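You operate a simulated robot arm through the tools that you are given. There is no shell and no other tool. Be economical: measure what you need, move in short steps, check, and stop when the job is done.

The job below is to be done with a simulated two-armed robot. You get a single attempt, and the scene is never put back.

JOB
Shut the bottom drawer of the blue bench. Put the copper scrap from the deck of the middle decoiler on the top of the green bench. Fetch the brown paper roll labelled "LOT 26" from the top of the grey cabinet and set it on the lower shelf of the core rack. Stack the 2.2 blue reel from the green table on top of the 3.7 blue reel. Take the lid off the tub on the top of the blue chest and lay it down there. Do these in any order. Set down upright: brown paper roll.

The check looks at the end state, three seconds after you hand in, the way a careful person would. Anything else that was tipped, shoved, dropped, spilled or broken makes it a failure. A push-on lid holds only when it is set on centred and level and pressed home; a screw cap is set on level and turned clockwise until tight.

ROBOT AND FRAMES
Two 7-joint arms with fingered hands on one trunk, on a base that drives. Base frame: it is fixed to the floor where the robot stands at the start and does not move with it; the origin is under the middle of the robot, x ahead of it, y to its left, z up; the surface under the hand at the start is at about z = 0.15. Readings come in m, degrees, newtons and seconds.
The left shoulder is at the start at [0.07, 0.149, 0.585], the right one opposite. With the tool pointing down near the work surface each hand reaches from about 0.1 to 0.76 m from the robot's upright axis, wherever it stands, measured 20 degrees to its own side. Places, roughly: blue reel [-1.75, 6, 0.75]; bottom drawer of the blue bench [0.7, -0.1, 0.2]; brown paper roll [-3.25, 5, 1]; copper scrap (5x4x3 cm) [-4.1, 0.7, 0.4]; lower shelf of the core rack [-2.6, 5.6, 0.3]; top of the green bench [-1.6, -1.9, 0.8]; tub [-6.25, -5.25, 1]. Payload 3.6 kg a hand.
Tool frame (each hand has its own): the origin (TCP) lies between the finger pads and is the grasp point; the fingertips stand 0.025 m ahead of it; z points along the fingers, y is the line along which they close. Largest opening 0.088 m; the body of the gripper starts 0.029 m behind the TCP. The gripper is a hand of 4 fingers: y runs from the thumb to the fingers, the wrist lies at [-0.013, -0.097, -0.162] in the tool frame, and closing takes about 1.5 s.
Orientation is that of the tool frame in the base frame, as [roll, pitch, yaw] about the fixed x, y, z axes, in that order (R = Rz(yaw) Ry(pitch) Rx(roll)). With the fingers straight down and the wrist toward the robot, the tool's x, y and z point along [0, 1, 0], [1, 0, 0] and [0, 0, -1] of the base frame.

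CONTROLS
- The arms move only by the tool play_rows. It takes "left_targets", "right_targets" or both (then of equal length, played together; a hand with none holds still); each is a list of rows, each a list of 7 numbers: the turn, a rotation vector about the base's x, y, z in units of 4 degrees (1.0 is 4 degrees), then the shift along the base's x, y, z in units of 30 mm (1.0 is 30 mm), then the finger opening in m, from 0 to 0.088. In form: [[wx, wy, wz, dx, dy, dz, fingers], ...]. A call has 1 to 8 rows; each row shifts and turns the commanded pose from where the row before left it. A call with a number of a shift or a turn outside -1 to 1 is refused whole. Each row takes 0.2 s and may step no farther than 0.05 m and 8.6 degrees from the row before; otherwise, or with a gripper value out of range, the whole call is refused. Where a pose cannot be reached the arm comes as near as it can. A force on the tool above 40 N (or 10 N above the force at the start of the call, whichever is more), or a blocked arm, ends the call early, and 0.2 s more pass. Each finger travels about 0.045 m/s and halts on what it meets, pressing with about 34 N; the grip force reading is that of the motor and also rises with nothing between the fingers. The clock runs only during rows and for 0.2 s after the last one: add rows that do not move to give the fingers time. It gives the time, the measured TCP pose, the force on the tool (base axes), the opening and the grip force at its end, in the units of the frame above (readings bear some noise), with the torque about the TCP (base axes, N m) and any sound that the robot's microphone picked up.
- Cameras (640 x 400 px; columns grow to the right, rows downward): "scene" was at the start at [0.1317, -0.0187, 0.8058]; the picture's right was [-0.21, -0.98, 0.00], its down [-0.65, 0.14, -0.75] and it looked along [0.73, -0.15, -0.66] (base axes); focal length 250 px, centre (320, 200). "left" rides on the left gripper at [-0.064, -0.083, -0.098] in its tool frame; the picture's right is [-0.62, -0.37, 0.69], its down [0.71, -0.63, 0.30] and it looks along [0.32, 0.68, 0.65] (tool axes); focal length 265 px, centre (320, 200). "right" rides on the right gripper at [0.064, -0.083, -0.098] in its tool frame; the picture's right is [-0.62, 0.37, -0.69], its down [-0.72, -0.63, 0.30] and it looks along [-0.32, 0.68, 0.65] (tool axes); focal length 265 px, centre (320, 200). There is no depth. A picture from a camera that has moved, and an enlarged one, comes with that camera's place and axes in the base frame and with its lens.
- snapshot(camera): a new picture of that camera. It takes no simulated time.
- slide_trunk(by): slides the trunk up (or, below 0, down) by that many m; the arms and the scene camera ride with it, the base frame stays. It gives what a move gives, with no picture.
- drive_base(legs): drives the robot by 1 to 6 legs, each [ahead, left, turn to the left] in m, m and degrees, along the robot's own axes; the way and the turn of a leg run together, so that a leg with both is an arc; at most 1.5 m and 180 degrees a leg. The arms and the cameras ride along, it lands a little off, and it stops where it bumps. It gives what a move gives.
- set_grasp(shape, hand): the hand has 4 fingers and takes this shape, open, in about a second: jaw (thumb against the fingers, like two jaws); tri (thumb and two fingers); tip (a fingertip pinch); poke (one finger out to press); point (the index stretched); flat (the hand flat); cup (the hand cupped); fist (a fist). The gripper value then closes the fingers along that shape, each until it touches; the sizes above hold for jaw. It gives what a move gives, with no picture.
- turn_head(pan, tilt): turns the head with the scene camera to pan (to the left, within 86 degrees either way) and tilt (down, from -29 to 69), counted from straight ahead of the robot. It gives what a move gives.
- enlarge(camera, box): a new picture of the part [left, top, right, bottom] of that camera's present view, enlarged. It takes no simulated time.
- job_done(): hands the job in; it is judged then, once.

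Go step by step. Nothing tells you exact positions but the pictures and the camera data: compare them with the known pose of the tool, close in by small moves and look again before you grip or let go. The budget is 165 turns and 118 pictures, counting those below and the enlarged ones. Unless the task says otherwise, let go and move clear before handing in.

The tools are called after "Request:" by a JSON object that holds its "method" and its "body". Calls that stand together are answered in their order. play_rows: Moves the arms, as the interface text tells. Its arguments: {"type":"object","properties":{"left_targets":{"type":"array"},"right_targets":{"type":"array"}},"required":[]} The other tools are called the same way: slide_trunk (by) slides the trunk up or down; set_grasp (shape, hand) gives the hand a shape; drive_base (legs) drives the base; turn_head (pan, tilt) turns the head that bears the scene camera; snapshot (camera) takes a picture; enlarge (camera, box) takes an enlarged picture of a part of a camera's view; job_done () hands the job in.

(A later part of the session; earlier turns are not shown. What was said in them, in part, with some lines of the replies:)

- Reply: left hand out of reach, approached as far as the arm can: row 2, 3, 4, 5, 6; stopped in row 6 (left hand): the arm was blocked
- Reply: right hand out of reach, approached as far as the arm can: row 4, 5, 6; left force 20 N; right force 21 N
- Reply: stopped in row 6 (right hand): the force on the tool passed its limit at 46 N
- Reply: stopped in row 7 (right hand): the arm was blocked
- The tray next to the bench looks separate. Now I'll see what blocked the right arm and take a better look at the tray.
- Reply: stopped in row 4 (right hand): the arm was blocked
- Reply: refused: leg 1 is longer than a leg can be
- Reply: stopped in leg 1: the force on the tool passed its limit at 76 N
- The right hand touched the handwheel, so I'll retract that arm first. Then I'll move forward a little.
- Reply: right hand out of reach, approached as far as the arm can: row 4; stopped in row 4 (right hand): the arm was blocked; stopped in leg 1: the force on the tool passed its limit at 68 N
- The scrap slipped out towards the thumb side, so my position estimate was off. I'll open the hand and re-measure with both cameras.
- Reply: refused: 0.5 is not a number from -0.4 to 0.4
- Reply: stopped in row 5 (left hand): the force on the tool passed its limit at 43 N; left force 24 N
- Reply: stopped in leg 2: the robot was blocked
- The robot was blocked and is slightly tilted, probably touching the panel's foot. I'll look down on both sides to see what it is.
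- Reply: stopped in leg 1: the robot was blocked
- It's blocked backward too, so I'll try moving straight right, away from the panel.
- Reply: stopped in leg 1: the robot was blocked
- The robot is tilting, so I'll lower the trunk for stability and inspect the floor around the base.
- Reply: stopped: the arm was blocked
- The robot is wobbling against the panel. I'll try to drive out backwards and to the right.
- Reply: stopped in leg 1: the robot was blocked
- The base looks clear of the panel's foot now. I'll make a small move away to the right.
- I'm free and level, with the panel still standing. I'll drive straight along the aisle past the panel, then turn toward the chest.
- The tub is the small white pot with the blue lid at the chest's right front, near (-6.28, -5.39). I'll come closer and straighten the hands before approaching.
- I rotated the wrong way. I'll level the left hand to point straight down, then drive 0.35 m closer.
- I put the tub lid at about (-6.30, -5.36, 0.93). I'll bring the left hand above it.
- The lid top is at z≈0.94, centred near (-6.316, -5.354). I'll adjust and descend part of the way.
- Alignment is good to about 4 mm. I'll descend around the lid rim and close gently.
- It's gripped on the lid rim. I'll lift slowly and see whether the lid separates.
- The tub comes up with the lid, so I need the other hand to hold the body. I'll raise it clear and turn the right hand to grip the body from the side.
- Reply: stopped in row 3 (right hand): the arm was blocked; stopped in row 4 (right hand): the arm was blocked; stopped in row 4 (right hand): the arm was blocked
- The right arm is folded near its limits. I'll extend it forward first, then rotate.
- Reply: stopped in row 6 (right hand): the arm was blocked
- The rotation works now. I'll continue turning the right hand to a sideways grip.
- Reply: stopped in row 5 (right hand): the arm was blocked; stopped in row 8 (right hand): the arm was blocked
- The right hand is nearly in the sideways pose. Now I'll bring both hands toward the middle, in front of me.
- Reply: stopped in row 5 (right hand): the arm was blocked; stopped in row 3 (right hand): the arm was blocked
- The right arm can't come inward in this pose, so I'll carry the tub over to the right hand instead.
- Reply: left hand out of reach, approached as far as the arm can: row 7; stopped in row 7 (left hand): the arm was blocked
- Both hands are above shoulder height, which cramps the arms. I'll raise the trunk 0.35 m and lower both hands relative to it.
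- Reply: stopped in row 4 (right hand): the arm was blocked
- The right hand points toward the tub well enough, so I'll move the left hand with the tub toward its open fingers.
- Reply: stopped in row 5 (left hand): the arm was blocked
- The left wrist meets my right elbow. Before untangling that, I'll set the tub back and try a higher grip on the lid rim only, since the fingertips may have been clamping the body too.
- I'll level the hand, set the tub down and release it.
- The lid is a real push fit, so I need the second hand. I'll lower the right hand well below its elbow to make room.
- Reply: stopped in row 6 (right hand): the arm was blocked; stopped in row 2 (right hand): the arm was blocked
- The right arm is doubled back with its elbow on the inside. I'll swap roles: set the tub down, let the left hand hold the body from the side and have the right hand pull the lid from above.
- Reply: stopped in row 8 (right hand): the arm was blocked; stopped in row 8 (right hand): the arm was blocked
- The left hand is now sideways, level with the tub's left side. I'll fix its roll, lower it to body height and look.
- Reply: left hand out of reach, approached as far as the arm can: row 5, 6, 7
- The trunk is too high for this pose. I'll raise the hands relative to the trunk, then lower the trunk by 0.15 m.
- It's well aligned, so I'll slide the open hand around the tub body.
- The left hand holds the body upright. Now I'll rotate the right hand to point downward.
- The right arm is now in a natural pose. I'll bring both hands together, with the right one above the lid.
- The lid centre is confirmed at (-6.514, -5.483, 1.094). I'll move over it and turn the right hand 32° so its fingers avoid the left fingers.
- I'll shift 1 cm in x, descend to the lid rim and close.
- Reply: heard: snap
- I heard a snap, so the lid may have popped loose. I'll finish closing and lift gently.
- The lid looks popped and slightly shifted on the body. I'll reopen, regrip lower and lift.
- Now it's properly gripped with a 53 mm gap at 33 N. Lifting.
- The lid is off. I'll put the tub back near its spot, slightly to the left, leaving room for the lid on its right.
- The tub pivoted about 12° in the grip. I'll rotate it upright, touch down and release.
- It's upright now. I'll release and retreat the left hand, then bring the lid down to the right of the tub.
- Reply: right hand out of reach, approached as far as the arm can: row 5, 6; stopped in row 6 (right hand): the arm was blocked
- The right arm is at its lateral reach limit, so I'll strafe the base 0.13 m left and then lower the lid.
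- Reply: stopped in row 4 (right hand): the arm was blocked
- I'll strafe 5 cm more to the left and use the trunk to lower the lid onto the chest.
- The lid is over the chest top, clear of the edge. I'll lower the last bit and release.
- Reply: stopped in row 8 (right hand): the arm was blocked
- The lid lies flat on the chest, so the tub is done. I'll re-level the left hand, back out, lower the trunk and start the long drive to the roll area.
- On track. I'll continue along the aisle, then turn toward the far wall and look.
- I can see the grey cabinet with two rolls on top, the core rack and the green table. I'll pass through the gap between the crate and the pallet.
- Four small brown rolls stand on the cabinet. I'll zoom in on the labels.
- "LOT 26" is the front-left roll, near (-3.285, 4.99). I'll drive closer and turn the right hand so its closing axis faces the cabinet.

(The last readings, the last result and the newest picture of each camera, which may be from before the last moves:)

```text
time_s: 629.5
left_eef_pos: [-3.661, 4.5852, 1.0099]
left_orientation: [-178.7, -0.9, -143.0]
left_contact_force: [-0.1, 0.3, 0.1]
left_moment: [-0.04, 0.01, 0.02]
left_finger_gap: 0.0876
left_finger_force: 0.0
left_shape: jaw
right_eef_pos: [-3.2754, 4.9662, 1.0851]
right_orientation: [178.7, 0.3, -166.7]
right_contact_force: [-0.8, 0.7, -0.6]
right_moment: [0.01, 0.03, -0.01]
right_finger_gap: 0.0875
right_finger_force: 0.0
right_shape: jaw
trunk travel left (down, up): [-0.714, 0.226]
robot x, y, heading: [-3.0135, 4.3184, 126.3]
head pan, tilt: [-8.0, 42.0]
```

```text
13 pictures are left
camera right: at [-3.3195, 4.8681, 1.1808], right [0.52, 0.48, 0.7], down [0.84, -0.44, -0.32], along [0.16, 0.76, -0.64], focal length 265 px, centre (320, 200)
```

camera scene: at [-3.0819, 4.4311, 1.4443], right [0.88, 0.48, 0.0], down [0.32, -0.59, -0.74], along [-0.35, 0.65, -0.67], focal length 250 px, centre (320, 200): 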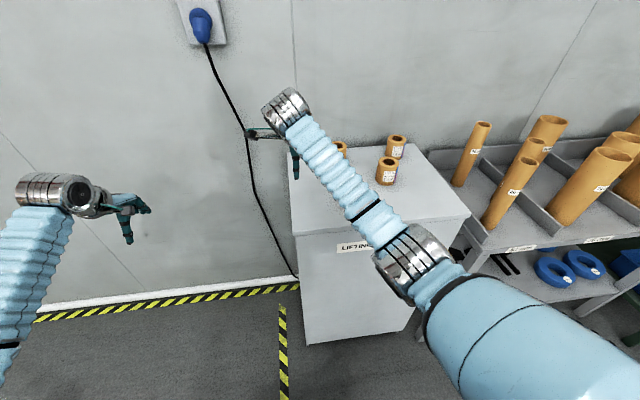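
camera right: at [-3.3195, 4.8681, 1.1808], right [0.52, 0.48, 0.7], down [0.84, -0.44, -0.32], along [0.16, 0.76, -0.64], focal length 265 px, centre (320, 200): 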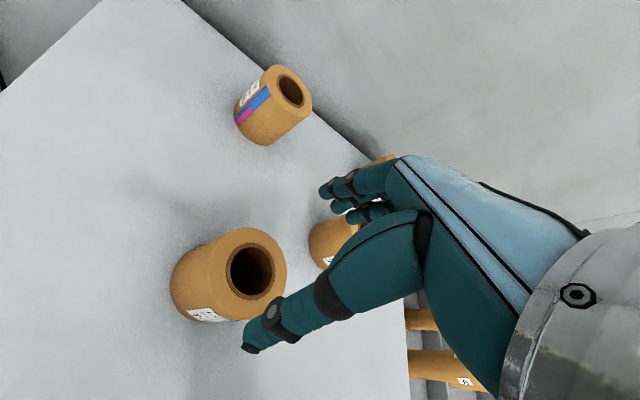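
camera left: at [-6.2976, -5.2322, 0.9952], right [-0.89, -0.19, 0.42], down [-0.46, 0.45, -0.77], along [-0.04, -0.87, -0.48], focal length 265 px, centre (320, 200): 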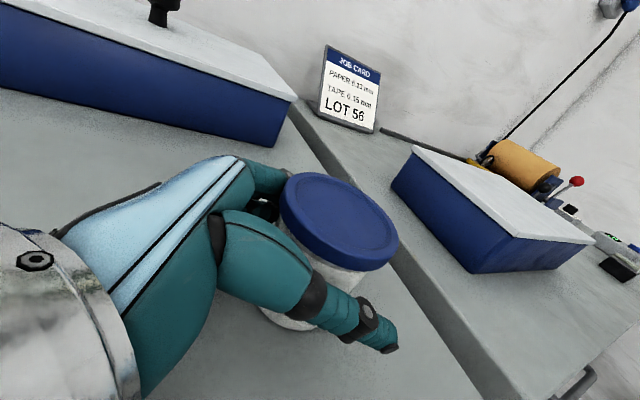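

Well aligned, but to place the roll under the rack's upper shelf I need a forward-pointing grip. I'll pull back and rotate the hand to a handshake pose (35° down, closing sideways).

Request:
{"method": "play_rows", "body": {"right_targets": [[0, 0, 0, 0.4, -0.54, 0.8, 0.088], [0.471, -0.173, 0.805, 0.4, -0.54, 0.5, 0.088], [0.471, -0.173, 0.805, 0.4, -0.54, 0.5, 0.088], [0.471, -0.173, 0.805, 0.4, -0.54, 0.3, 0.088], [0.471, -0.173, 0.805, 0.4, -0.54, 0, 0.088], [0.471, -0.173, 0.805, 0.4, -0.54, 0, 0.088], [0.471, -0.173, 0.805, 0.4, -0.54, 0, 0.088], [0.471, -0.173, 0.805, 0.4, -0.54, 0, 0.088]]}}

Request:
{"method": "play_rows", "body": {"right_targets": [[0.471, -0.173, 0.805, 0, 0, 0, 0.088], [0.471, -0.173, 0.805, 0, 0, 0, 0.088], [0.471, -0.173, 0.805, 0, 0, 0, 0.088], [0.471, -0.173, 0.805, 0, 0, 0, 0.088], [0.471, -0.173, 0.805, 0, 0, 0, 0.088], [0.471, -0.173, 0.805, 0, 0, 0, 0.088], [0.471, -0.173, 0.805, 0, 0, 0, 0.088], [0.471, -0.173, 0.805, 0, 0, 0, 0.088]]}}

Request:
{"method": "play_rows", "body": {"right_targets": [[0.471, -0.173, 0.805, 0, 0, 0, 0.088], [0.471, -0.173, 0.805, 0, 0, 0, 0.088], [0.471, -0.173, 0.805, 0, 0, 0, 0.088], [0.471, -0.173, 0.805, 0, 0, 0, 0.088], [0.471, -0.173, 0.805, 0, 0, 0, 0.088], [0.471, -0.173, 0.805, 0, 0, 0, 0.088], [0.471, -0.173, 0.805, 0, 0, 0, 0.088], [0.471, -0.173, 0.805, 0, 0, 0, 0.088]]}}

Request:
{"method": "play_rows", "body": {"right_targets": [[0.471, -0.173, 0.805, 0, 0, 0, 0.088], [0.471, -0.173, 0.805, 0, 0, 0, 0.088], [0.471, -0.173, 0.805, 0, 0, 0, 0.088], [0.471, -0.173, 0.805, 0, 0, 0, 0.088], [0.471, -0.173, 0.805, 0, 0, 0, 0.088], [0.471, -0.173, 0.805, 0, 0, 0, 0.088], [0.471, -0.173, 0.805, 0, 0, 0, 0.088], [0.471, -0.173, 0.805, 0, 0, 0, 0.088]]}}

```text
time_s: 631.3
left_eef_pos: [-3.6611, 4.5832, 1.0117]
left_orientation: [-178.8, -0.8, -143.0]
left_contact_force: [0.1, 0.9, 1.1]
left_moment: [0.0, -0.01, -0.01]
left_finger_gap: 0.0875
left_finger_force: 0.0
left_shape: jaw
right_eef_pos: [-3.1799, 4.8348, 1.1501]
right_orientation: [168.4, 10.2, -145.1]
right_contact_force: [0.9, 1.4, 0.7]
right_moment: [0.0, -0.01, -0.01]
right_finger_gap: 0.0877
right_finger_force: 0.0
right_shape: jaw
trunk travel left (down, up): [-0.714, 0.226]
robot x, y, heading: [-3.0131, 4.3205, 126.5]
head pan, tilt: [-8.0, 42.0]
```

```text
time_s: 633.1
left_eef_pos: [-3.6612, 4.5835, 1.0104]
left_orientation: [-178.8, -0.8, -143.0]
left_contact_force: [-0.2, 1.0, 0.2]
left_moment: [-0.03, 0.03, 0.03]
left_finger_gap: 0.0879
left_finger_force: 0.0
left_shape: jaw
right_eef_pos: [-3.181, 4.8349, 1.1478]
right_orientation: [162.1, 24.8, -121.1]
right_contact_force: [-0.3, 1.1, -0.2]
right_moment: [0.01, -0.04, -0.01]
right_finger_gap: 0.0877
right_finger_force: 0.0
right_shape: jaw
trunk travel left (down, up): [-0.714, 0.226]
robot x, y, heading: [-3.0102, 4.3212, 126.4]
head pan, tilt: [-8.0, 42.0]
```

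```text
time_s: 634.9
left_eef_pos: [-3.6613, 4.5846, 1.01]
left_orientation: [-178.8, -0.8, -143.0]
left_contact_force: [0.2, -0.4, 0.0]
left_moment: [0.04, -0.05, -0.01]
left_finger_gap: 0.0879
left_finger_force: 0.1
left_shape: jaw
right_eef_pos: [-3.1797, 4.835, 1.1484]
right_orientation: [162.7, 40.6, -94.9]
right_contact_force: [-0.9, 0.3, 0.4]
right_moment: [0.0, -0.03, 0.04]
right_finger_gap: 0.088
right_finger_force: 0.2
right_shape: jaw
trunk travel left (down, up): [-0.714, 0.226]
robot x, y, heading: [-3.0136, 4.3167, 126.5]
head pan, tilt: [-8.0, 42.0]
```

```text
time_s: 636.7
left_eef_pos: [-3.6621, 4.584, 1.0104]
left_orientation: [-178.7, -0.8, -143.1]
left_contact_force: [0.6, -0.2, 0.0]
left_moment: [-0.03, -0.02, -0.02]
left_finger_gap: 0.0877
left_finger_force: 0.0
left_shape: jaw
right_eef_pos: [-3.1798, 4.8363, 1.1484]
right_orientation: [175.7, 54.1, -59.4]
right_contact_force: [0.2, 0.1, 0.1]
right_moment: [-0.04, 0.05, 0.01]
right_finger_gap: 0.0877
right_finger_force: 0.0
right_shape: jaw
trunk travel left (down, up): [-0.714, 0.226]
robot x, y, heading: [-3.0106, 4.321, 126.3]
head pan, tilt: [-8.0, 42.0]
```

The hand is in the handshake pose. I'll approach the roll along the finger direction and check before closing.

Request:
{"method": "play_rows", "body": {"right_targets": [[0, 0, 0, -0.43, 0.55, -0.97, 0.088], [0, 0, 0, -0.43, 0.55, -0.97, 0.088], [0, 0, 0, -0.43, 0.55, -0.97, 0.088], [0, 0, 0, -0.476, 0.657, -0.584, 0.088], [0, 0, 0, -0.476, 0.657, -0.584, 0.088]]}}

Request:
{"method": "snapshot", "body": {"camera": "right"}}

```text
time_s: 637.9
left_eef_pos: [-3.6621, 4.584, 1.0092]
left_orientation: [-178.8, -0.8, -143.1]
left_contact_force: [-0.5, 0.8, 0.3]
left_moment: [0.01, -0.01, 0.03]
left_finger_gap: 0.0878
left_finger_force: 0.0
left_shape: jaw
right_eef_pos: [-3.2497, 4.9255, 1.0232]
right_orientation: [175.6, 54.0, -59.4]
right_contact_force: [-0.1, 0.4, -0.6]
right_moment: [0.0, -0.01, -0.03]
right_finger_gap: 0.0876
right_finger_force: 0.1
right_shape: jaw
trunk travel left (down, up): [-0.714, 0.226]
robot x, y, heading: [-3.0114, 4.3174, 126.3]
head pan, tilt: [-8.0, 42.0]
```

```text
12 pictures are left
camera right: at [-3.1147, 4.8753, 1.0262], right [-0.16, -0.35, 0.92], down [0.16, 0.91, 0.37], along [-0.97, 0.21, -0.09], focal length 265 px, centre (320, 200)
```

right: 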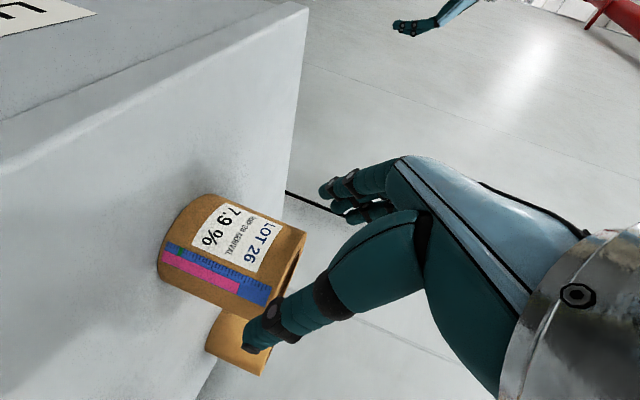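

The alignment checks out and the label reads LOT 26. I'll advance the last 6 cm, close and lift.

Request:
{"method": "play_rows", "body": {"right_targets": [[0, 0, 0, -0.44, 0.66, -0.65, 0.088], [0, 0, 0, -0.44, 0.66, -0.65, 0.088], [0, 0, 0, 0, 0, 0, 0.05], [0, 0, 0, 0, 0, 0, 0.05], [0, 0, 0, 0, 0, 0, 0.05], [0, 0, 0, 0, 0, 0, 0.05], [0, 0, 0, 0, 0, 0, 0.05], [0, 0, 0, 0, 0, 0, 0.04]]}}

Request:
{"method": "play_rows", "body": {"right_targets": [[0, 0, 0, 0, 0, 0.4, 0.04], [0, 0, 0, 0, 0, 1, 0.04], [0, 0, 0, 0, 0, 1, 0.04], [0, 0, 0, 0.5, -0.65, 1, 0.04], [0, 0, 0, 0.5, -0.65, 0, 0.04], [0, 0, 0, 0.5, -0.65, 0, 0.04], [0, 0, 0, 0.5, -0.65, 0, 0.04]]}}

Request:
{"method": "snapshot", "body": {"camera": "right"}}

```text
time_s: 639.7
left_eef_pos: [-3.6616, 4.5837, 1.0099]
left_orientation: [-178.6, -0.9, -143.0]
left_contact_force: [1.0, 1.5, 0.7]
left_moment: [-0.02, 0.02, -0.01]
left_finger_gap: 0.0879
left_finger_force: 0.1
left_shape: jaw
right_eef_pos: [-3.2747, 4.9643, 0.9852]
right_orientation: [175.6, 54.0, -59.5]
right_contact_force: [-0.8, 0.7, 0.9]
right_moment: [0.05, 0.0, 0.03]
right_finger_gap: 0.0432
right_finger_force: 34.0
right_shape: jaw
trunk travel left (down, up): [-0.714, 0.226]
robot x, y, heading: [-3.0114, 4.3207, 126.3]
head pan, tilt: [-8.0, 42.0]
```

```text
time_s: 641.3
left_eef_pos: [-3.6606, 4.5823, 1.0118]
left_orientation: [-178.8, -0.8, -143.0]
left_contact_force: [-0.4, -0.7, -0.3]
left_moment: [0.0, 0.04, -0.03]
left_finger_gap: 0.0878
left_finger_force: 0.1
left_shape: jaw
right_eef_pos: [-3.21, 4.8861, 1.0882]
right_orientation: [175.7, 54.2, -59.3]
right_contact_force: [-0.9, 0.0, -1.5]
right_moment: [0.03, 0.01, 0.0]
right_finger_gap: 0.0425
right_finger_force: 33.9
right_shape: jaw
trunk travel left (down, up): [-0.714, 0.226]
robot x, y, heading: [-3.0087, 4.3203, 126.5]
head pan, tilt: [-8.0, 42.0]
```

```text
11 pictures are left
camera right: at [-3.0759, 4.8349, 1.0909], right [-0.16, -0.35, 0.92], down [0.16, 0.91, 0.37], along [-0.97, 0.21, -0.09], focal length 265 px, centre (320, 200)
```

right: 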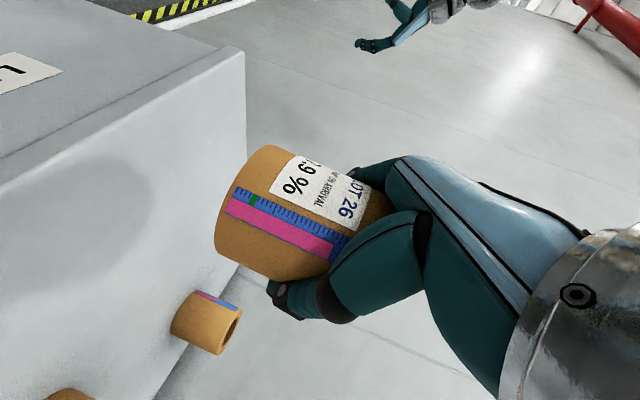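

The roll is held upright. I'll pull both hands in close, then check the floor on my right before strafing to the rack.

Request:
{"method": "play_rows", "body": {"left_targets": [[0, 0, 0, 0.58, -0.79, 0, 0.088], [0, 0, 0, 0.58, -0.79, 0, 0.088], [0, 0, 0, 0.58, -0.79, 0, 0.088], [0, 0, 0, 0.58, -0.79, 0, 0.088], [0, 0, 0, 0.58, -0.79, 0, 0.088], [0, 0, 0, 0.58, -0.79, 0, 0.088]], "right_targets": [[0, 0, 0, 0.53, -0.72, 0, 0.04], [0, 0, 0, 0.53, -0.72, 0, 0.04], [0, 0, 0, 0.53, -0.72, 0, 0.04], [0, 0, 0, 0.53, -0.72, 0, 0.04], [0, 0, 0, 0.53, -0.72, 0, 0.04], [0, 0, 0, 0.53, -0.72, 0, 0.04]]}}

Request:
{"method": "turn_head", "body": {"pan": -75, "tilt": 45}}

Request:
{"method": "snapshot", "body": {"camera": "scene"}}

```text
time_s: 642.7
left_eef_pos: [-3.5573, 4.4398, 1.0102]
left_orientation: [-178.8, -0.9, -142.9]
left_contact_force: [0.2, -0.4, 0.4]
left_moment: [0.01, 0.0, 0.03]
left_finger_gap: 0.0878
left_finger_force: 0.1
left_shape: jaw
right_eef_pos: [-3.1273, 4.7734, 1.0869]
right_orientation: [175.6, 54.2, -59.4]
right_contact_force: [0.4, 0.0, -1.9]
right_moment: [-0.02, 0.0, -0.05]
right_finger_gap: 0.0428
right_finger_force: 34.0
right_shape: jaw
right hand out of reach, approached as far as the arm can: row 6
trunk travel left (down, up): [-0.714, 0.226]
robot x, y, heading: [-3.0117, 4.318, 126.5]
head pan, tilt: [-8.0, 42.0]
```

```text
time_s: 644.0
left_eef_pos: [-3.5576, 4.4418, 1.0101]
left_orientation: [-178.8, -0.8, -143.0]
left_contact_force: [0.5, -0.5, -0.5]
left_moment: [0.0, -0.01, 0.05]
left_finger_gap: 0.0881
left_finger_force: 0.0
left_shape: jaw
right_eef_pos: [-3.1281, 4.7729, 1.0869]
right_orientation: [175.6, 54.0, -59.4]
right_contact_force: [0.0, -0.4, -1.1]
right_moment: [0.02, 0.0, -0.04]
right_finger_gap: 0.0428
right_finger_force: 34.0
right_shape: jaw
trunk travel left (down, up): [-0.714, 0.226]
robot x, y, heading: [-3.009, 4.3162, 126.4]
head pan, tilt: [-75.0, 45.0]
```

```text
10 pictures are left
camera scene: at [-2.9921, 4.4217, 1.4399], right [0.78, -0.62, 0.0], down [-0.44, -0.55, -0.71], along [0.44, 0.55, -0.71], focal length 250 px, centre (320, 200)
```

scene: 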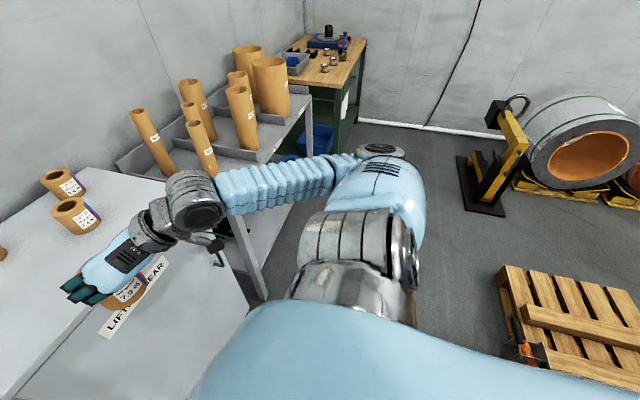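

The floor to my right is clear. I'll strafe to the rack and lower the trunk fully.

Request:
{"method": "drive_base", "body": {"legs": [[0, -0.78, 0]]}}

Request:
{"method": "slide_trunk", "body": {"by": -0.4}}

Request:
{"method": "slide_trunk", "body": {"by": -0.27}}

Request:
{"method": "turn_head", "body": {"pan": -15, "tilt": 35}}

Request:
{"method": "snapshot", "body": {"camera": "scene"}}

```text
time_s: 654.3
left_eef_pos: [-2.9376, 4.8998, 1.0095]
left_orientation: [-178.7, -0.8, -142.7]
left_contact_force: [0.1, 0.4, -0.5]
left_moment: [0.03, -0.02, 0.02]
left_finger_gap: 0.0879
left_finger_force: 0.0
left_shape: jaw
right_eef_pos: [-2.5081, 5.2336, 1.0864]
right_orientation: [175.8, 54.1, -58.9]
right_contact_force: [0.1, 0.3, -1.7]
right_moment: [0.01, 0.01, -0.03]
right_finger_gap: 0.042
right_finger_force: 33.3
right_shape: jaw
trunk travel left (down, up): [-0.714, 0.226]
robot x, y, heading: [-2.3919, 4.7797, 126.6]
head pan, tilt: [-75.0, 45.0]
```

```text
time_s: 658.1
left_eef_pos: [-2.9354, 4.8999, 0.6118]
left_orientation: [-178.7, -0.7, -142.7]
left_contact_force: [0.7, -0.4, 0.0]
left_moment: [-0.03, -0.02, 0.03]
left_finger_gap: 0.0877
left_finger_force: 0.0
left_shape: jaw
right_eef_pos: [-2.5082, 5.2346, 0.6861]
right_orientation: [175.6, 54.0, -59.2]
right_contact_force: [0.4, -0.2, -0.9]
right_moment: [-0.02, 0.0, 0.01]
right_finger_gap: 0.0427
right_finger_force: 34.0
right_shape: jaw
trunk travel left (down, up): [-0.314, 0.626]
robot x, y, heading: [-2.3863, 4.7833, 126.4]
head pan, tilt: [-75.0, 45.0]
```

```text
time_s: 660.9
left_eef_pos: [-2.9375, 4.9, 0.341]
left_orientation: [-178.7, -0.7, -142.6]
left_contact_force: [-0.2, -0.6, 0.2]
left_moment: [0.03, -0.01, 0.04]
left_finger_gap: 0.0876
left_finger_force: 0.1
left_shape: jaw
right_eef_pos: [-2.5076, 5.2334, 0.4168]
right_orientation: [175.5, 54.0, -59.2]
right_contact_force: [-0.1, -0.1, -1.6]
right_moment: [0.0, 0.05, 0.01]
right_finger_gap: 0.0424
right_finger_force: 34.3
right_shape: jaw
trunk travel left (down, up): [-0.044, 0.896]
robot x, y, heading: [-2.3867, 4.7802, 126.6]
head pan, tilt: [-75.0, 45.0]
```

```text
time_s: 662.2
left_eef_pos: [-2.936, 4.9004, 0.3396]
left_orientation: [-178.8, -0.8, -142.8]
left_contact_force: [0.4, 0.7, -0.2]
left_moment: [0.0, 0.0, 0.0]
left_finger_gap: 0.0875
left_finger_force: 0.0
left_shape: jaw
right_eef_pos: [-2.508, 5.2342, 0.4162]
right_orientation: [175.6, 54.1, -59.2]
right_contact_force: [0.7, 1.1, -0.9]
right_moment: [0.04, -0.01, -0.03]
right_finger_gap: 0.0424
right_finger_force: 33.4
right_shape: jaw
trunk travel left (down, up): [-0.044, 0.896]
robot x, y, heading: [-2.3883, 4.7779, 126.6]
head pan, tilt: [-15.0, 35.0]
```

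```text
9 pictures are left
camera scene: at [-2.4525, 4.9012, 0.7847], right [0.93, 0.37, 0.0], down [0.21, -0.53, -0.82], along [-0.3, 0.76, -0.57], focal length 250 px, centre (320, 200)
```

scene: 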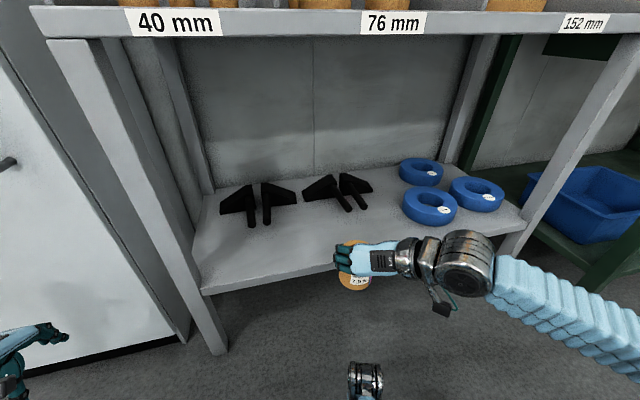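

The free spot is in front of the black brackets. I'll extend the roll over the shelf and lower it.

Request:
{"method": "play_rows", "body": {"right_targets": [[0, 0, 0, -0.6, 0.8, 0, 0.04], [0, 0, 0, -0.6, 0.8, 0, 0.04], [0, 0, 0, -0.6, 0.8, 0, 0.04], [0, 0, 0, -0.6, 0.8, 0, 0.04], [0, 0, 0, -0.6, 0.8, 0, 0.04], [0, 0, 0, -0.6, 0.8, 0, 0.04], [0, 0, 0, 0, 0, -0.8, 0.04], [0, 0, 0, 0, 0, -0.7, 0.04]]}}

Request:
{"method": "enlarge", "body": {"camera": "scene", "box": [230, 170, 410, 300]}}

```text
time_s: 664.0
left_eef_pos: [-2.9373, 4.9005, 0.3396]
left_orientation: [-178.8, -0.8, -142.8]
left_contact_force: [0.5, 0.0, -0.4]
left_moment: [0.02, -0.02, 0.0]
left_finger_gap: 0.0875
left_finger_force: 0.0
left_shape: jaw
right_eef_pos: [-2.6166, 5.3783, 0.3725]
right_orientation: [175.6, 54.0, -59.1]
right_contact_force: [0.1, 0.0, -1.2]
right_moment: [0.01, 0.01, 0.0]
right_finger_gap: 0.0425
right_finger_force: 34.3
right_shape: jaw
trunk travel left (down, up): [-0.044, 0.896]
robot x, y, heading: [-2.3841, 4.781, 126.7]
head pan, tilt: [-15.0, 35.0]
```

```text
3.08 times, centred on (320, 235) of scene
camera zoom: at [-2.4526, 4.9012, 0.7847], right [0.93, 0.37, 0.0], down [0.21, -0.53, -0.82], along [-0.3, 0.76, -0.57], focal length 769 px, centre (320, 92)
```

zoom: 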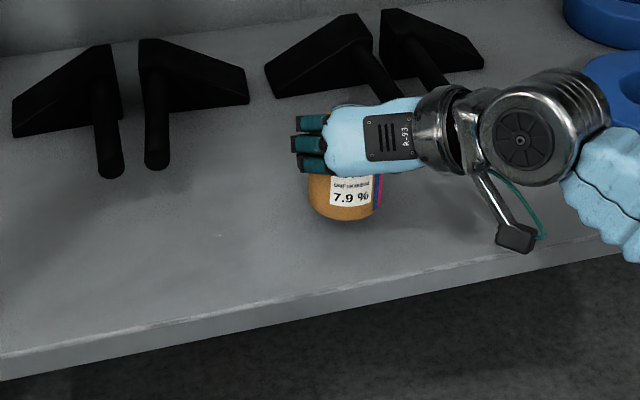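

Request:
{"method": "play_rows", "body": {"right_targets": [[0, 0, 0, 0, 0, -0.5, 0.04], [0, 0, 0, 0, 0, -0.25, 0.04], [0, 0, 0, 0, 0, -0.1, 0.04]]}}

Request:
{"method": "enlarge", "body": {"camera": "scene", "box": [280, 200, 370, 270]}}

```text
time_s: 664.8
left_eef_pos: [-2.9367, 4.9007, 0.3397]
left_orientation: [-178.6, -0.8, -142.7]
left_contact_force: [0.1, 0.4, 0.6]
left_moment: [-0.02, -0.01, -0.01]
left_finger_gap: 0.0874
left_finger_force: 0.1
left_shape: jaw
right_eef_pos: [-2.6168, 5.3792, 0.3472]
right_orientation: [175.6, 54.3, -59.2]
right_contact_force: [-0.5, -0.2, 1.2]
right_moment: [0.03, -0.06, -0.01]
right_finger_gap: 0.0421
right_finger_force: 34.0
right_shape: jaw
trunk travel left (down, up): [-0.044, 0.896]
robot x, y, heading: [-2.3876, 4.7772, 126.7]
head pan, tilt: [-15.0, 35.0]
```

```text
5.71 times, centred on (325, 235) of scene
camera zoom: at [-2.4525, 4.901, 0.7848], right [0.93, 0.37, 0.0], down [0.21, -0.53, -0.82], along [-0.3, 0.76, -0.57], focal length 1428 px, centre (291, 0)
```

zoom: 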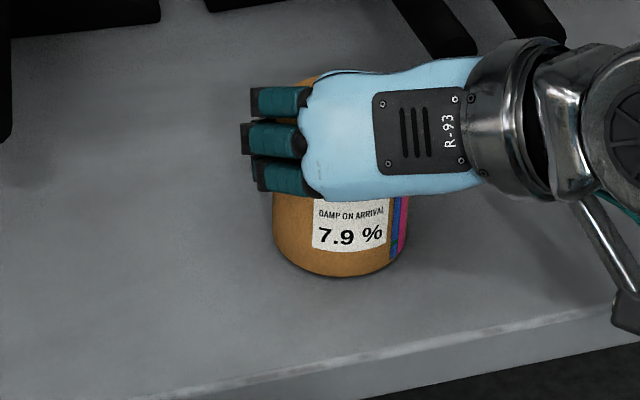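

The roll rests on the shelf. I'll release and retreat along the finger direction.

Request:
{"method": "play_rows", "body": {"right_targets": [[0, 0, 0, 0, 0, 0, 0.055], [0, 0, 0, 0, 0, 0, 0.07], [0, 0, 0, 0, 0, 0, 0.088], [0, 0, 0, 0, 0, 0, 0.088], [0, 0, 0, 0.476, -0.657, 0.5, 0.088], [0, 0, 0, 0.476, -0.657, 0.5, 0.088], [0, 0, 0, 0.476, -0.657, 0.5, 0.088], [0, 0, 0, 0.476, -0.657, 0.4, 0.088]]}}

Request:
{"method": "play_rows", "body": {"right_targets": [[0, 0, 0, 0.6, -0.8, 0, 0.088], [0, 0, 0, 0.6, -0.8, 0, 0.088]]}}

Request:
{"method": "snapshot", "body": {"camera": "scene"}}

```text
time_s: 666.6
left_eef_pos: [-2.9367, 4.8994, 0.3396]
left_orientation: [-178.7, -0.8, -142.8]
left_contact_force: [0.5, -0.1, -0.3]
left_moment: [-0.01, 0.02, -0.01]
left_finger_gap: 0.0876
left_finger_force: 0.0
left_shape: jaw
right_eef_pos: [-2.5586, 5.2985, 0.4059]
right_orientation: [175.6, 54.0, -59.1]
right_contact_force: [0.1, -0.2, 0.2]
right_moment: [-0.02, 0.0, -0.02]
right_finger_gap: 0.0879
right_finger_force: 0.1
right_shape: jaw
trunk travel left (down, up): [-0.044, 0.896]
robot x, y, heading: [-2.3906, 4.7822, 126.7]
head pan, tilt: [-15.0, 35.0]
```

```text
time_s: 667.2
left_eef_pos: [-2.9358, 4.9003, 0.3409]
left_orientation: [-178.6, -0.8, -142.8]
left_contact_force: [0.4, -0.6, -0.2]
left_moment: [0.01, -0.01, 0.02]
left_finger_gap: 0.0876
left_finger_force: 0.0
left_shape: jaw
right_eef_pos: [-2.5222, 5.2511, 0.4029]
right_orientation: [175.6, 54.0, -59.1]
right_contact_force: [0.5, 0.2, 0.1]
right_moment: [0.0, -0.01, -0.01]
right_finger_gap: 0.0874
right_finger_force: 0.1
right_shape: jaw
trunk travel left (down, up): [-0.044, 0.896]
robot x, y, heading: [-2.3912, 4.7808, 126.7]
head pan, tilt: [-15.0, 35.0]
```

```text
6 pictures are left
camera scene: at [-2.4528, 4.9011, 0.7847], right [0.93, 0.37, 0.0], down [0.21, -0.53, -0.82], along [-0.3, 0.76, -0.57], focal length 250 px, centre (320, 200)
```

scene: 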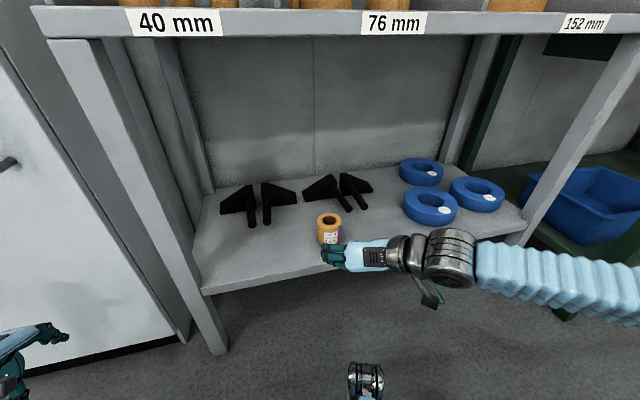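

The roll stands upright on the lower shelf. Last is the reels: I'll back off slightly, raise the trunk, strafe to the green table and look.

Request:
{"method": "drive_base", "body": {"legs": [[-0.1, 0, 0]]}}

Request:
{"method": "slide_trunk", "body": {"by": 0.4}}

Request:
{"method": "slide_trunk", "body": {"by": 0.27}}

Request:
{"method": "drive_base", "body": {"legs": [[0, -1.0, 0], [0, -0.6, 0]]}}

Request:
{"method": "turn_head", "body": {"pan": 8, "tilt": 40}}

Request:
{"method": "snapshot", "body": {"camera": "scene"}}

```text
time_s: 669.1
left_eef_pos: [-2.8777, 4.8219, 0.3399]
left_orientation: [-178.8, -0.8, -142.6]
left_contact_force: [-0.5, -0.1, -1.4]
left_moment: [0.01, -0.04, 0.0]
left_finger_gap: 0.0877
left_finger_force: 0.0
left_shape: jaw
right_eef_pos: [-2.4639, 5.1732, 0.4025]
right_orientation: [175.6, 54.0, -59.0]
right_contact_force: [-0.8, 0.1, 0.4]
right_moment: [-0.02, 0.0, 0.01]
right_finger_gap: 0.0879
right_finger_force: 0.0
right_shape: jaw
trunk travel left (down, up): [-0.044, 0.896]
robot x, y, heading: [-2.3262, 4.6998, 126.9]
head pan, tilt: [-15.0, 35.0]
```

```text
time_s: 672.9
left_eef_pos: [-2.8787, 4.8215, 0.7403]
left_orientation: [-178.7, -0.8, -142.6]
left_contact_force: [0.1, 0.1, 0.2]
left_moment: [0.03, 0.01, 0.0]
left_finger_gap: 0.0877
left_finger_force: 0.1
left_shape: jaw
right_eef_pos: [-2.4639, 5.1719, 0.8018]
right_orientation: [175.7, 54.0, -58.9]
right_contact_force: [0.3, 0.1, 0.1]
right_moment: [0.0, 0.03, -0.01]
right_finger_gap: 0.0876
right_finger_force: 0.0
right_shape: jaw
trunk travel left (down, up): [-0.444, 0.496]
robot x, y, heading: [-2.3297, 4.7, 127.1]
head pan, tilt: [-15.0, 35.0]
```

```text
time_s: 675.7
left_eef_pos: [-2.8784, 4.8203, 1.01]
left_orientation: [-178.9, -0.7, -142.6]
left_contact_force: [0.3, -1.0, 0.0]
left_moment: [-0.03, 0.03, 0.04]
left_finger_gap: 0.0876
left_finger_force: 0.1
left_shape: jaw
right_eef_pos: [-2.4641, 5.1729, 1.0734]
right_orientation: [175.4, 54.1, -59.2]
right_contact_force: [0.0, 0.0, 1.0]
right_moment: [0.01, -0.02, 0.0]
right_finger_gap: 0.0879
right_finger_force: 0.1
right_shape: jaw
trunk travel left (down, up): [-0.714, 0.226]
robot x, y, heading: [-2.3273, 4.6993, 126.6]
head pan, tilt: [-15.0, 35.0]
```

```text
time_s: 695.2
left_eef_pos: [-1.6357, 5.7506, 1.0061]
left_orientation: [-178.7, -0.3, -142.9]
left_contact_force: [0.1, -0.5, -0.2]
left_moment: [0.01, -0.03, -0.01]
left_finger_gap: 0.0876
left_finger_force: 0.1
left_shape: jaw
right_eef_pos: [-1.2208, 6.0994, 1.0756]
right_orientation: [176.6, 54.3, -58.5]
right_contact_force: [-0.5, 0.2, 0.0]
right_moment: [-0.01, -0.02, 0.02]
right_finger_gap: 0.0876
right_finger_force: 0.2
right_shape: jaw
trunk travel left (down, up): [-0.714, 0.226]
robot x, y, heading: [-1.0785, 5.6261, 126.7]
head pan, tilt: [-15.0, 35.0]
stopped in leg 2: the robot was blocked; the commanded pose is now the measured one
```

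```text
time_s: 696.1
left_eef_pos: [-1.6356, 5.7502, 1.0072]
left_orientation: [-178.7, -0.3, -142.9]
left_contact_force: [0.3, -0.2, -0.4]
left_moment: [0.0, 0.04, 0.01]
left_finger_gap: 0.0877
left_finger_force: 0.0
left_shape: jaw
right_eef_pos: [-1.2196, 6.0999, 1.0741]
right_orientation: [176.4, 54.3, -58.7]
right_contact_force: [0.4, -0.6, 0.5]
right_moment: [-0.03, 0.03, 0.03]
right_finger_gap: 0.0879
right_finger_force: 0.1
right_shape: jaw
trunk travel left (down, up): [-0.714, 0.226]
robot x, y, heading: [-1.0801, 5.6287, 126.5]
head pan, tilt: [8.0, 40.0]
```

```text
5 pictures are left
camera scene: at [-1.1815, 5.7217, 1.4472], right [0.71, 0.7, 0.01], down [0.46, -0.45, -0.77], along [-0.53, 0.55, -0.64], focal length 250 px, centre (320, 200)
```

scene: 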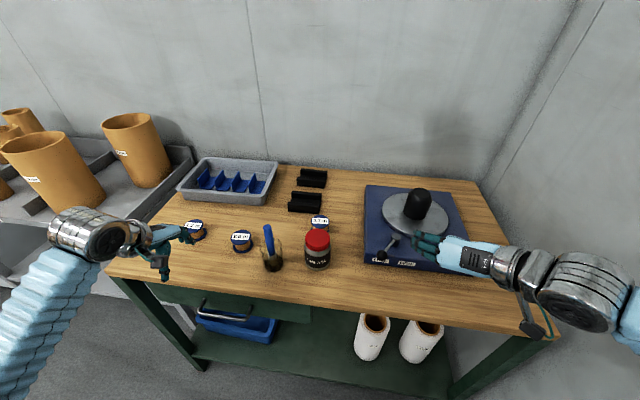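

Request:
{"method": "enlarge", "body": {"camera": "scene", "box": [170, 200, 345, 290]}}

```text
3.66 times, centred on (258, 245) of scene
camera zoom: at [-1.1815, 5.7217, 1.4472], right [0.71, 0.7, 0.01], down [0.46, -0.45, -0.77], along [-0.53, 0.55, -0.64], focal length 914 px, centre (549, 35)
```

zoom: 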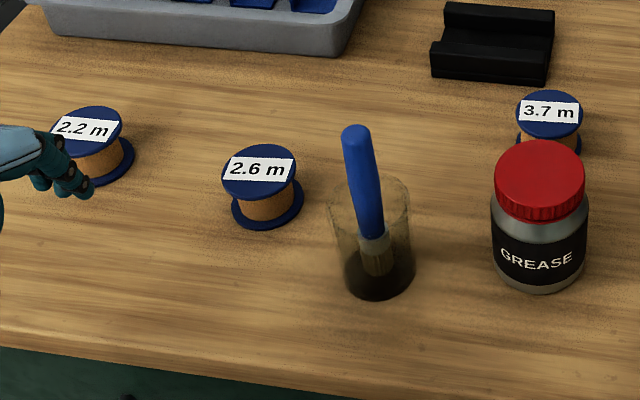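

The labels are legible: 2.2 m is the left reel and 3.7 m the one behind the grease jar. I'll shift the base left and bring the left hand above the 2.2 reel.

Request:
{"method": "drive_base", "body": {"legs": [[0, 0.15, 0]]}}

Request:
{"method": "play_rows", "body": {"left_targets": [[0, 0, 0, -0.5, 0.98, 0, 0.088], [0, 0, 0, -0.5, 0.98, 0, 0.088], [0, 0, 0, -0.5, 0.98, 0, 0.088], [0, 0, 0, -0.5, 0.98, 0, 0.088], [0, 0, 0, -0.5, 0.98, -0.9, 0.088], [0, 0, 0, -0.5, 0.98, -0.9, 0.088]]}}

```text
time_s: 698.6
left_eef_pos: [-1.7464, 5.6697, 1.0102]
left_orientation: [-178.9, -0.8, -143.0]
left_contact_force: [-0.3, -0.9, -0.6]
left_moment: [-0.01, 0.01, -0.02]
left_finger_gap: 0.0874
left_finger_force: 0.2
left_shape: jaw
right_eef_pos: [-1.332, 6.0188, 1.0716]
right_orientation: [175.4, 54.0, -59.5]
right_contact_force: [-1.0, 0.3, 0.7]
right_moment: [0.01, 0.0, 0.01]
right_finger_gap: 0.0877
right_finger_force: 0.1
right_shape: jaw
trunk travel left (down, up): [-0.714, 0.226]
robot x, y, heading: [-1.202, 5.5423, 126.5]
head pan, tilt: [8.0, 40.0]
```

```text
time_s: 700.0
left_eef_pos: [-1.8389, 5.8452, 0.9543]
left_orientation: [-178.8, -0.8, -143.0]
left_contact_force: [0.0, -0.5, 0.2]
left_moment: [0.03, -0.02, -0.01]
left_finger_gap: 0.0878
left_finger_force: 0.1
left_shape: jaw
right_eef_pos: [-1.3327, 6.0191, 1.0721]
right_orientation: [175.6, 54.0, -59.5]
right_contact_force: [-0.3, -0.4, -0.5]
right_moment: [0.0, 0.02, 0.04]
right_finger_gap: 0.088
right_finger_force: 0.1
right_shape: jaw
trunk travel left (down, up): [-0.714, 0.226]
robot x, y, heading: [-1.2057, 5.5419, 126.4]
head pan, tilt: [8.0, 40.0]
```

Request:
{"method": "snapshot", "body": {"camera": "left"}}

```text
3 pictures are left
camera left: at [-1.7381, 5.8189, 1.053], right [0.72, 0.06, -0.69], down [-0.19, -0.94, -0.28], along [-0.67, 0.33, -0.66], focal length 265 px, centre (320, 200)
```

left: 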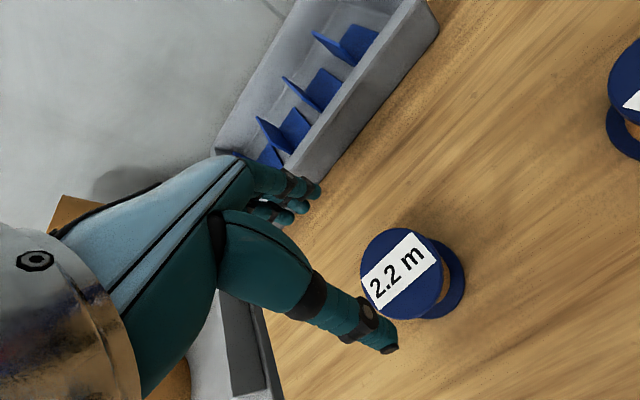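

Triangulated: reel top at z≈0.899, centre (-1.823, 5.835), table at ≈0.857. I'll descend around it and close.

Request:
{"method": "play_rows", "body": {"left_targets": [[0, 0, 0, 0.53, -0.33, 0, 0.088], [0, 0, 0, 0, 0, -0.9, 0.088], [0, 0, 0, 0, 0, -0.9, 0.088], [0, 0, 0, 0, 0, -0.45, 0.088]]}}

Request:
{"method": "play_rows", "body": {"left_targets": [[0, 0, 0, 0, 0, 0, 0.03], [0, 0, 0, 0, 0, 0, 0.03], [0, 0, 0, 0, 0, 0, 0.03], [0, 0, 0, 0, 0, 0, 0.03], [0, 0, 0, 0, 0, 0, 0.03], [0, 0, 0, 0, 0, 0, 0.03], [0, 0, 0, 0, 0, 0, 0.03]]}}

```text
time_s: 701.0
left_eef_pos: [-1.8214, 5.8341, 0.8905]
left_orientation: [-178.9, -0.8, -143.0]
left_contact_force: [-0.2, -0.6, -0.1]
left_moment: [0.0, -0.03, -0.02]
left_finger_gap: 0.0877
left_finger_force: 0.1
left_shape: jaw
right_eef_pos: [-1.3306, 6.0174, 1.0738]
right_orientation: [175.7, 54.0, -59.3]
right_contact_force: [-0.1, -0.5, 1.4]
right_moment: [0.02, 0.0, -0.04]
right_finger_gap: 0.0878
right_finger_force: 0.0
right_shape: jaw
trunk travel left (down, up): [-0.714, 0.226]
robot x, y, heading: [-1.2014, 5.5389, 126.7]
head pan, tilt: [8.0, 40.0]
```

```text
time_s: 702.6
left_eef_pos: [-1.8221, 5.836, 0.8907]
left_orientation: [-178.8, -0.8, -142.9]
left_contact_force: [-0.2, 0.1, 0.2]
left_moment: [0.0, 0.01, 0.0]
left_finger_gap: 0.0498
left_finger_force: 34.1
left_shape: jaw
right_eef_pos: [-1.3319, 6.0172, 1.0726]
right_orientation: [175.7, 54.0, -59.2]
right_contact_force: [-0.2, 0.3, -0.5]
right_moment: [-0.05, 0.02, 0.03]
right_finger_gap: 0.0877
right_finger_force: 0.0
right_shape: jaw
trunk travel left (down, up): [-0.714, 0.226]
robot x, y, heading: [-1.2016, 5.5417, 126.7]
head pan, tilt: [8.0, 40.0]
```

It's gripped with a 50 mm gap. I'll lift high, strafe right 0.12 m, then move toward the 3.7 reel.

Request:
{"method": "play_rows", "body": {"left_targets": [[0, 0, 0, 0, 0, 0.4, 0.03], [0, 0, 0, 0, 0, 1, 0.03], [0, 0, 0, 0, 0, 1, 0.03], [0, 0, 0, 0, 0, 1, 0.03], [0, 0, 0, 0, 0, 1, 0.03], [0, 0, 0, 0, 0, 1, 0.03], [0, 0, 0, 0, 0, 0.5, 0.03]]}}

Request:
{"method": "drive_base", "body": {"legs": [[0, -0.12, 0]]}}

```text
time_s: 704.2
left_eef_pos: [-1.8215, 5.8349, 1.0672]
left_orientation: [-178.7, -0.8, -142.9]
left_contact_force: [-0.7, 0.1, -0.3]
left_moment: [0.03, 0.01, 0.0]
left_finger_gap: 0.0498
left_finger_force: 34.0
left_shape: jaw
right_eef_pos: [-1.3329, 6.0174, 1.0726]
right_orientation: [175.6, 53.9, -59.4]
right_contact_force: [-1.1, 0.1, 0.2]
right_moment: [0.02, 0.02, -0.04]
right_finger_gap: 0.0879
right_finger_force: 0.1
right_shape: jaw
trunk travel left (down, up): [-0.714, 0.226]
robot x, y, heading: [-1.2018, 5.5427, 126.4]
head pan, tilt: [8.0, 40.0]
```

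```text
time_s: 706.4
left_eef_pos: [-1.7258, 5.9054, 1.0672]
left_orientation: [-178.8, -0.7, -143.0]
left_contact_force: [0.1, -0.1, 0.1]
left_moment: [0.0, -0.01, -0.04]
left_finger_gap: 0.0495
left_finger_force: 34.3
left_shape: jaw
right_eef_pos: [-1.2361, 6.0872, 1.074]
right_orientation: [175.4, 54.2, -59.5]
right_contact_force: [-0.4, -0.4, 0.2]
right_moment: [0.0, 0.01, -0.05]
right_finger_gap: 0.088
right_finger_force: 0.0
right_shape: jaw
trunk travel left (down, up): [-0.714, 0.226]
robot x, y, heading: [-1.1018, 5.6177, 126.6]
head pan, tilt: [8.0, 40.0]
```

Request:
{"method": "play_rows", "body": {"left_targets": [[0, 0, -1, 0.683, 0.886, 0, 0.03], [0, 0, -1, 0.683, 0.886, 0, 0.03], [0, 0, -1, 0.683, 0.886, 0, 0.03], [0, 0, -1, 0.683, 0.886, 0, 0.03], [0, 0, -1, 0.683, 0.886, 0, 0.03], [0, 0, -1, 0.683, 0.886, 0, 0.03], [0, 0, -1, 0.683, 0.886, 0, 0.03], [0, 0, -1, 0.683, 0.886, 0, 0.03]]}}

Request:
{"method": "snapshot", "body": {"camera": "left"}}

```text
time_s: 708.2
left_eef_pos: [-1.5604, 6.1207, 1.0654]
left_orientation: [-178.8, -0.9, -175.0]
left_contact_force: [-0.1, -1.0, -0.1]
left_moment: [0.01, 0.02, -0.02]
left_finger_gap: 0.0496
left_finger_force: 33.9
left_shape: jaw
right_eef_pos: [-1.2344, 6.0898, 1.0726]
right_orientation: [175.2, 54.1, -59.7]
right_contact_force: [0.9, 0.8, -0.8]
right_moment: [0.01, 0.02, 0.0]
right_finger_gap: 0.0879
right_finger_force: 0.0
right_shape: jaw
trunk travel left (down, up): [-0.714, 0.226]
robot x, y, heading: [-1.1023, 5.6174, 126.6]
head pan, tilt: [8.0, 40.0]
```

```text
2 pictures are left
camera left: at [-1.4886, 6.0464, 1.1638], right [0.64, -0.33, -0.69], down [-0.66, -0.7, -0.28], along [-0.39, 0.64, -0.66], focal length 265 px, centre (320, 200)
```

left: 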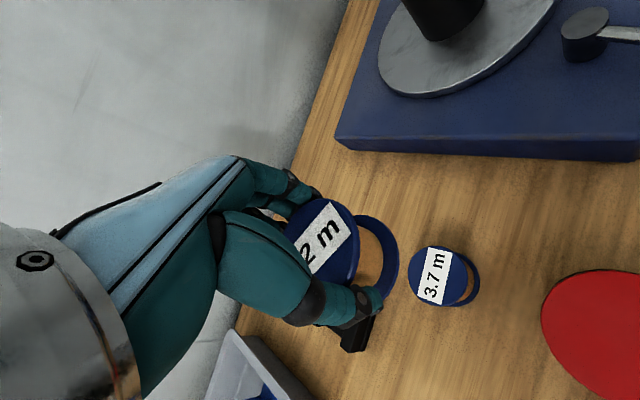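

Both views agree: the 3.7 reel's top centre is at (-1.5615, 6.1185, 0.899). I'll descend over it with a tiny correction.

Request:
{"method": "play_rows", "body": {"left_targets": [[0, 0, 0, -0.1, 0, -1, 0.03], [0, 0, 0, 0, 0, -1, 0.03], [0, 0, 0, 0, 0, -1, 0.03], [0, 0, 0, 0, 0, -0.8, 0.03], [0, 0, 0, 0, 0, -0.3, 0.03], [0, 0, 0, 0, 0, 0, 0.03]]}}

Request:
{"method": "play_rows", "body": {"left_targets": [[0, 0, 0, 0, 0, -0.15, 0.03], [0, 0, 0, 0, 0, 0, 0.03]]}}

```text
time_s: 709.6
left_eef_pos: [-1.5645, 6.1188, 0.9438]
left_orientation: [-178.8, -0.8, -174.9]
left_contact_force: [-0.8, 0.6, -0.1]
left_moment: [0.0, -0.01, 0.02]
left_finger_gap: 0.0497
left_finger_force: 33.4
left_shape: jaw
right_eef_pos: [-1.2348, 6.0885, 1.0729]
right_orientation: [175.5, 54.2, -59.3]
right_contact_force: [0.4, -0.2, 0.3]
right_moment: [-0.01, -0.03, -0.03]
right_finger_gap: 0.0879
right_finger_force: 0.1
right_shape: jaw
trunk travel left (down, up): [-0.714, 0.226]
robot x, y, heading: [-1.1034, 5.6106, 126.7]
head pan, tilt: [8.0, 40.0]
```

```text
time_s: 710.2
left_eef_pos: [-1.5636, 6.1199, 0.9396]
left_orientation: [-178.9, -0.9, -175.0]
left_contact_force: [-0.1, 0.2, 0.1]
left_moment: [0.0, -0.01, 0.0]
left_finger_gap: 0.0496
left_finger_force: 34.2
left_shape: jaw
right_eef_pos: [-1.2344, 6.0881, 1.0737]
right_orientation: [175.4, 54.1, -59.6]
right_contact_force: [-0.2, 0.3, 0.3]
right_moment: [0.02, -0.02, 0.0]
right_finger_gap: 0.0881
right_finger_force: 0.1
right_shape: jaw
trunk travel left (down, up): [-0.714, 0.226]
robot x, y, heading: [-1.1039, 5.6124, 126.7]
head pan, tilt: [8.0, 40.0]
```

Request:
{"method": "play_rows", "body": {"left_targets": [[0, 0, 0, 0, 0, -0.12, 0.03], [0, 0, 0, 0, 0, 0, 0.03]]}}

Request:
{"method": "enlarge", "body": {"camera": "left", "box": [240, 170, 440, 310]}}

```text
time_s: 710.8
left_eef_pos: [-1.5627, 6.1205, 0.9351]
left_orientation: [-178.8, -0.8, -174.9]
left_contact_force: [-0.2, 0.1, 0.0]
left_moment: [0.0, -0.01, -0.01]
left_finger_gap: 0.0497
left_finger_force: 34.3
left_shape: jaw
right_eef_pos: [-1.2354, 6.0891, 1.0724]
right_orientation: [175.2, 54.2, -59.7]
right_contact_force: [0.0, 0.2, -0.1]
right_moment: [0.0, 0.01, 0.01]
right_finger_gap: 0.0878
right_finger_force: 0.0
right_shape: jaw
trunk travel left (down, up): [-0.714, 0.226]
robot x, y, heading: [-1.1032, 5.6184, 126.4]
head pan, tilt: [8.0, 40.0]
```

```text
2.86 times, centred on (340, 240) of left
camera zoom: at [-1.4918, 6.0448, 1.0342], right [0.64, -0.33, -0.69], down [-0.66, -0.7, -0.28], along [-0.39, 0.64, -0.66], focal length 758 px, centre (263, 86)
```

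zoom: 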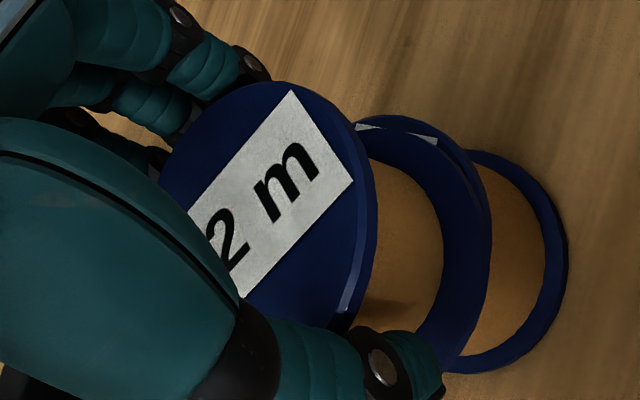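

Aligned to within about 3 mm and nearly touching. I'll lower until contact.

Request:
{"method": "play_rows", "body": {"left_targets": [[0, 0, 0, -0.07, 0.04, -0.1, 0.03], [0, 0, 0, 0, 0, 0, 0.03]]}}

Request:
{"method": "play_rows", "body": {"left_targets": [[0, 0, 0, 0, 0, -0.05, 0.03], [0, 0, 0, 0, 0, 0, 0.03]]}}

```text
time_s: 711.4
left_eef_pos: [-1.5657, 6.1209, 0.9334]
left_orientation: [-178.8, -0.9, -174.9]
left_contact_force: [-0.1, -0.4, -0.9]
left_moment: [0.04, 0.0, 0.01]
left_finger_gap: 0.0496
left_finger_force: 34.3
left_shape: jaw
right_eef_pos: [-1.2369, 6.089, 1.0731]
right_orientation: [175.4, 54.1, -59.5]
right_contact_force: [-0.9, 0.1, 0.1]
right_moment: [-0.01, 0.01, 0.02]
right_finger_gap: 0.0877
right_finger_force: 0.1
right_shape: jaw
trunk travel left (down, up): [-0.714, 0.226]
robot x, y, heading: [-1.104, 5.615, 126.7]
head pan, tilt: [8.0, 40.0]
```

```text
time_s: 712.0
left_eef_pos: [-1.5662, 6.1207, 0.9311]
left_orientation: [-178.9, -0.9, -174.9]
left_contact_force: [0.3, 0.2, 2.0]
left_moment: [-0.03, 0.01, -0.01]
left_finger_gap: 0.0495
left_finger_force: 34.0
left_shape: jaw
right_eef_pos: [-1.2343, 6.0898, 1.0735]
right_orientation: [175.5, 54.1, -59.5]
right_contact_force: [0.8, -0.7, -0.1]
right_moment: [0.01, 0.0, 0.03]
right_finger_gap: 0.0877
right_finger_force: 0.1
right_shape: jaw
trunk travel left (down, up): [-0.714, 0.226]
robot x, y, heading: [-1.1031, 5.6141, 126.6]
head pan, tilt: [8.0, 40.0]
```

Contact at 2 N. I'll open slowly and rise straight up.

Request:
{"method": "play_rows", "body": {"left_targets": [[0, 0, 0, 0, 0, 0, 0.052], [0, 0, 0, 0, 0, 0, 0.058], [0, 0, 0, 0, 0, 0, 0.066], [0, 0, 0, 0, 0, 0, 0.074], [0, 0, 0, 0, 0, 0, 0.074], [0, 0, 0, 0, 0, 0.3, 0.074], [0, 0, 0, 0, 0, 0.8, 0.074], [0, 0, 0, 0, 0, 1, 0.074]]}}

Request:
{"method": "play_rows", "body": {"left_targets": [[0, 0, 0, 0, 0, 1, 0.074], [0, 0, 0, 0, 0, 1, 0.074], [0, 0, 0, 0, 0, 1, 0.074]]}}

Request:
{"method": "snapshot", "body": {"camera": "left"}}

```text
time_s: 713.8
left_eef_pos: [-1.565, 6.1219, 0.9958]
left_orientation: [-178.8, -0.8, -174.9]
left_contact_force: [0.5, -0.2, 0.4]
left_moment: [-0.02, -0.04, -0.03]
left_finger_gap: 0.0736
left_finger_force: 0.0
left_shape: jaw
right_eef_pos: [-1.2352, 6.0905, 1.0738]
right_orientation: [175.3, 54.2, -59.7]
right_contact_force: [0.1, 0.2, 0.4]
right_moment: [-0.03, 0.01, -0.04]
right_finger_gap: 0.088
right_finger_force: 0.0
right_shape: jaw
trunk travel left (down, up): [-0.714, 0.226]
robot x, y, heading: [-1.1044, 5.6198, 126.7]
head pan, tilt: [8.0, 40.0]
```

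```text
time_s: 714.6
left_eef_pos: [-1.5662, 6.1204, 1.0849]
left_orientation: [-178.8, -0.8, -174.7]
left_contact_force: [0.0, -0.2, 1.2]
left_moment: [0.0, 0.03, -0.02]
left_finger_gap: 0.0735
left_finger_force: 0.1
left_shape: jaw
right_eef_pos: [-1.2355, 6.089, 1.0731]
right_orientation: [175.3, 54.1, -59.6]
right_contact_force: [0.0, 0.4, -0.1]
right_moment: [-0.02, 0.03, 0.0]
right_finger_gap: 0.0879
right_finger_force: 0.2
right_shape: jaw
trunk travel left (down, up): [-0.714, 0.226]
robot x, y, heading: [-1.1016, 5.6114, 126.1]
head pan, tilt: [8.0, 40.0]
```

```text
0 pictures are left
camera left: at [-1.4941, 6.0455, 1.1847], right [0.64, -0.33, -0.69], down [-0.66, -0.7, -0.28], along [-0.39, 0.64, -0.66], focal length 265 px, centre (320, 200)
```

left: 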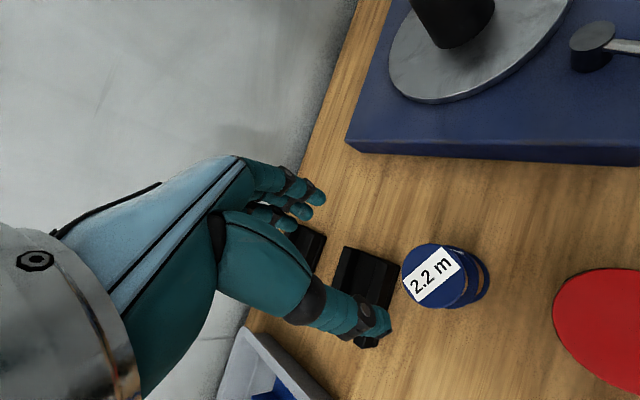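

The 2.2 reel sits on top of the 3.7 reel, both hands are clear and all five parts are finished. I'm handing in.

Request:
{"method": "job_done", "body": {}}

```text
The job is handed in.
```

I finished all five parts and handed the job in; two bumps along the way could still count against it.

- **Drawer:** the bottom drawer of the blue bench is pushed fully shut.
- **Copper scrap:** it stands on top of the green bench, clear of the trays there.
- **Brown paper roll:** "LOT 26" stands upright on the lower shelf of the core rack.
- **Blue reels:** the 2.2 reel sits on the 3.7 reel. My last picture showed them aligned.
- **Tub:** the lid is off and lies flat on the blue chest. The tub stands upright about 6 cm from where it was.

**Bumps:**
- My right hand hit something at the decoiler twice, at 76 N and 68 N. The first hit was on the handwheel, and I didn't check whether it turned.
- I drove into a yellow shelf panel on the way to the tub and had to work free. It was still standing when I left.
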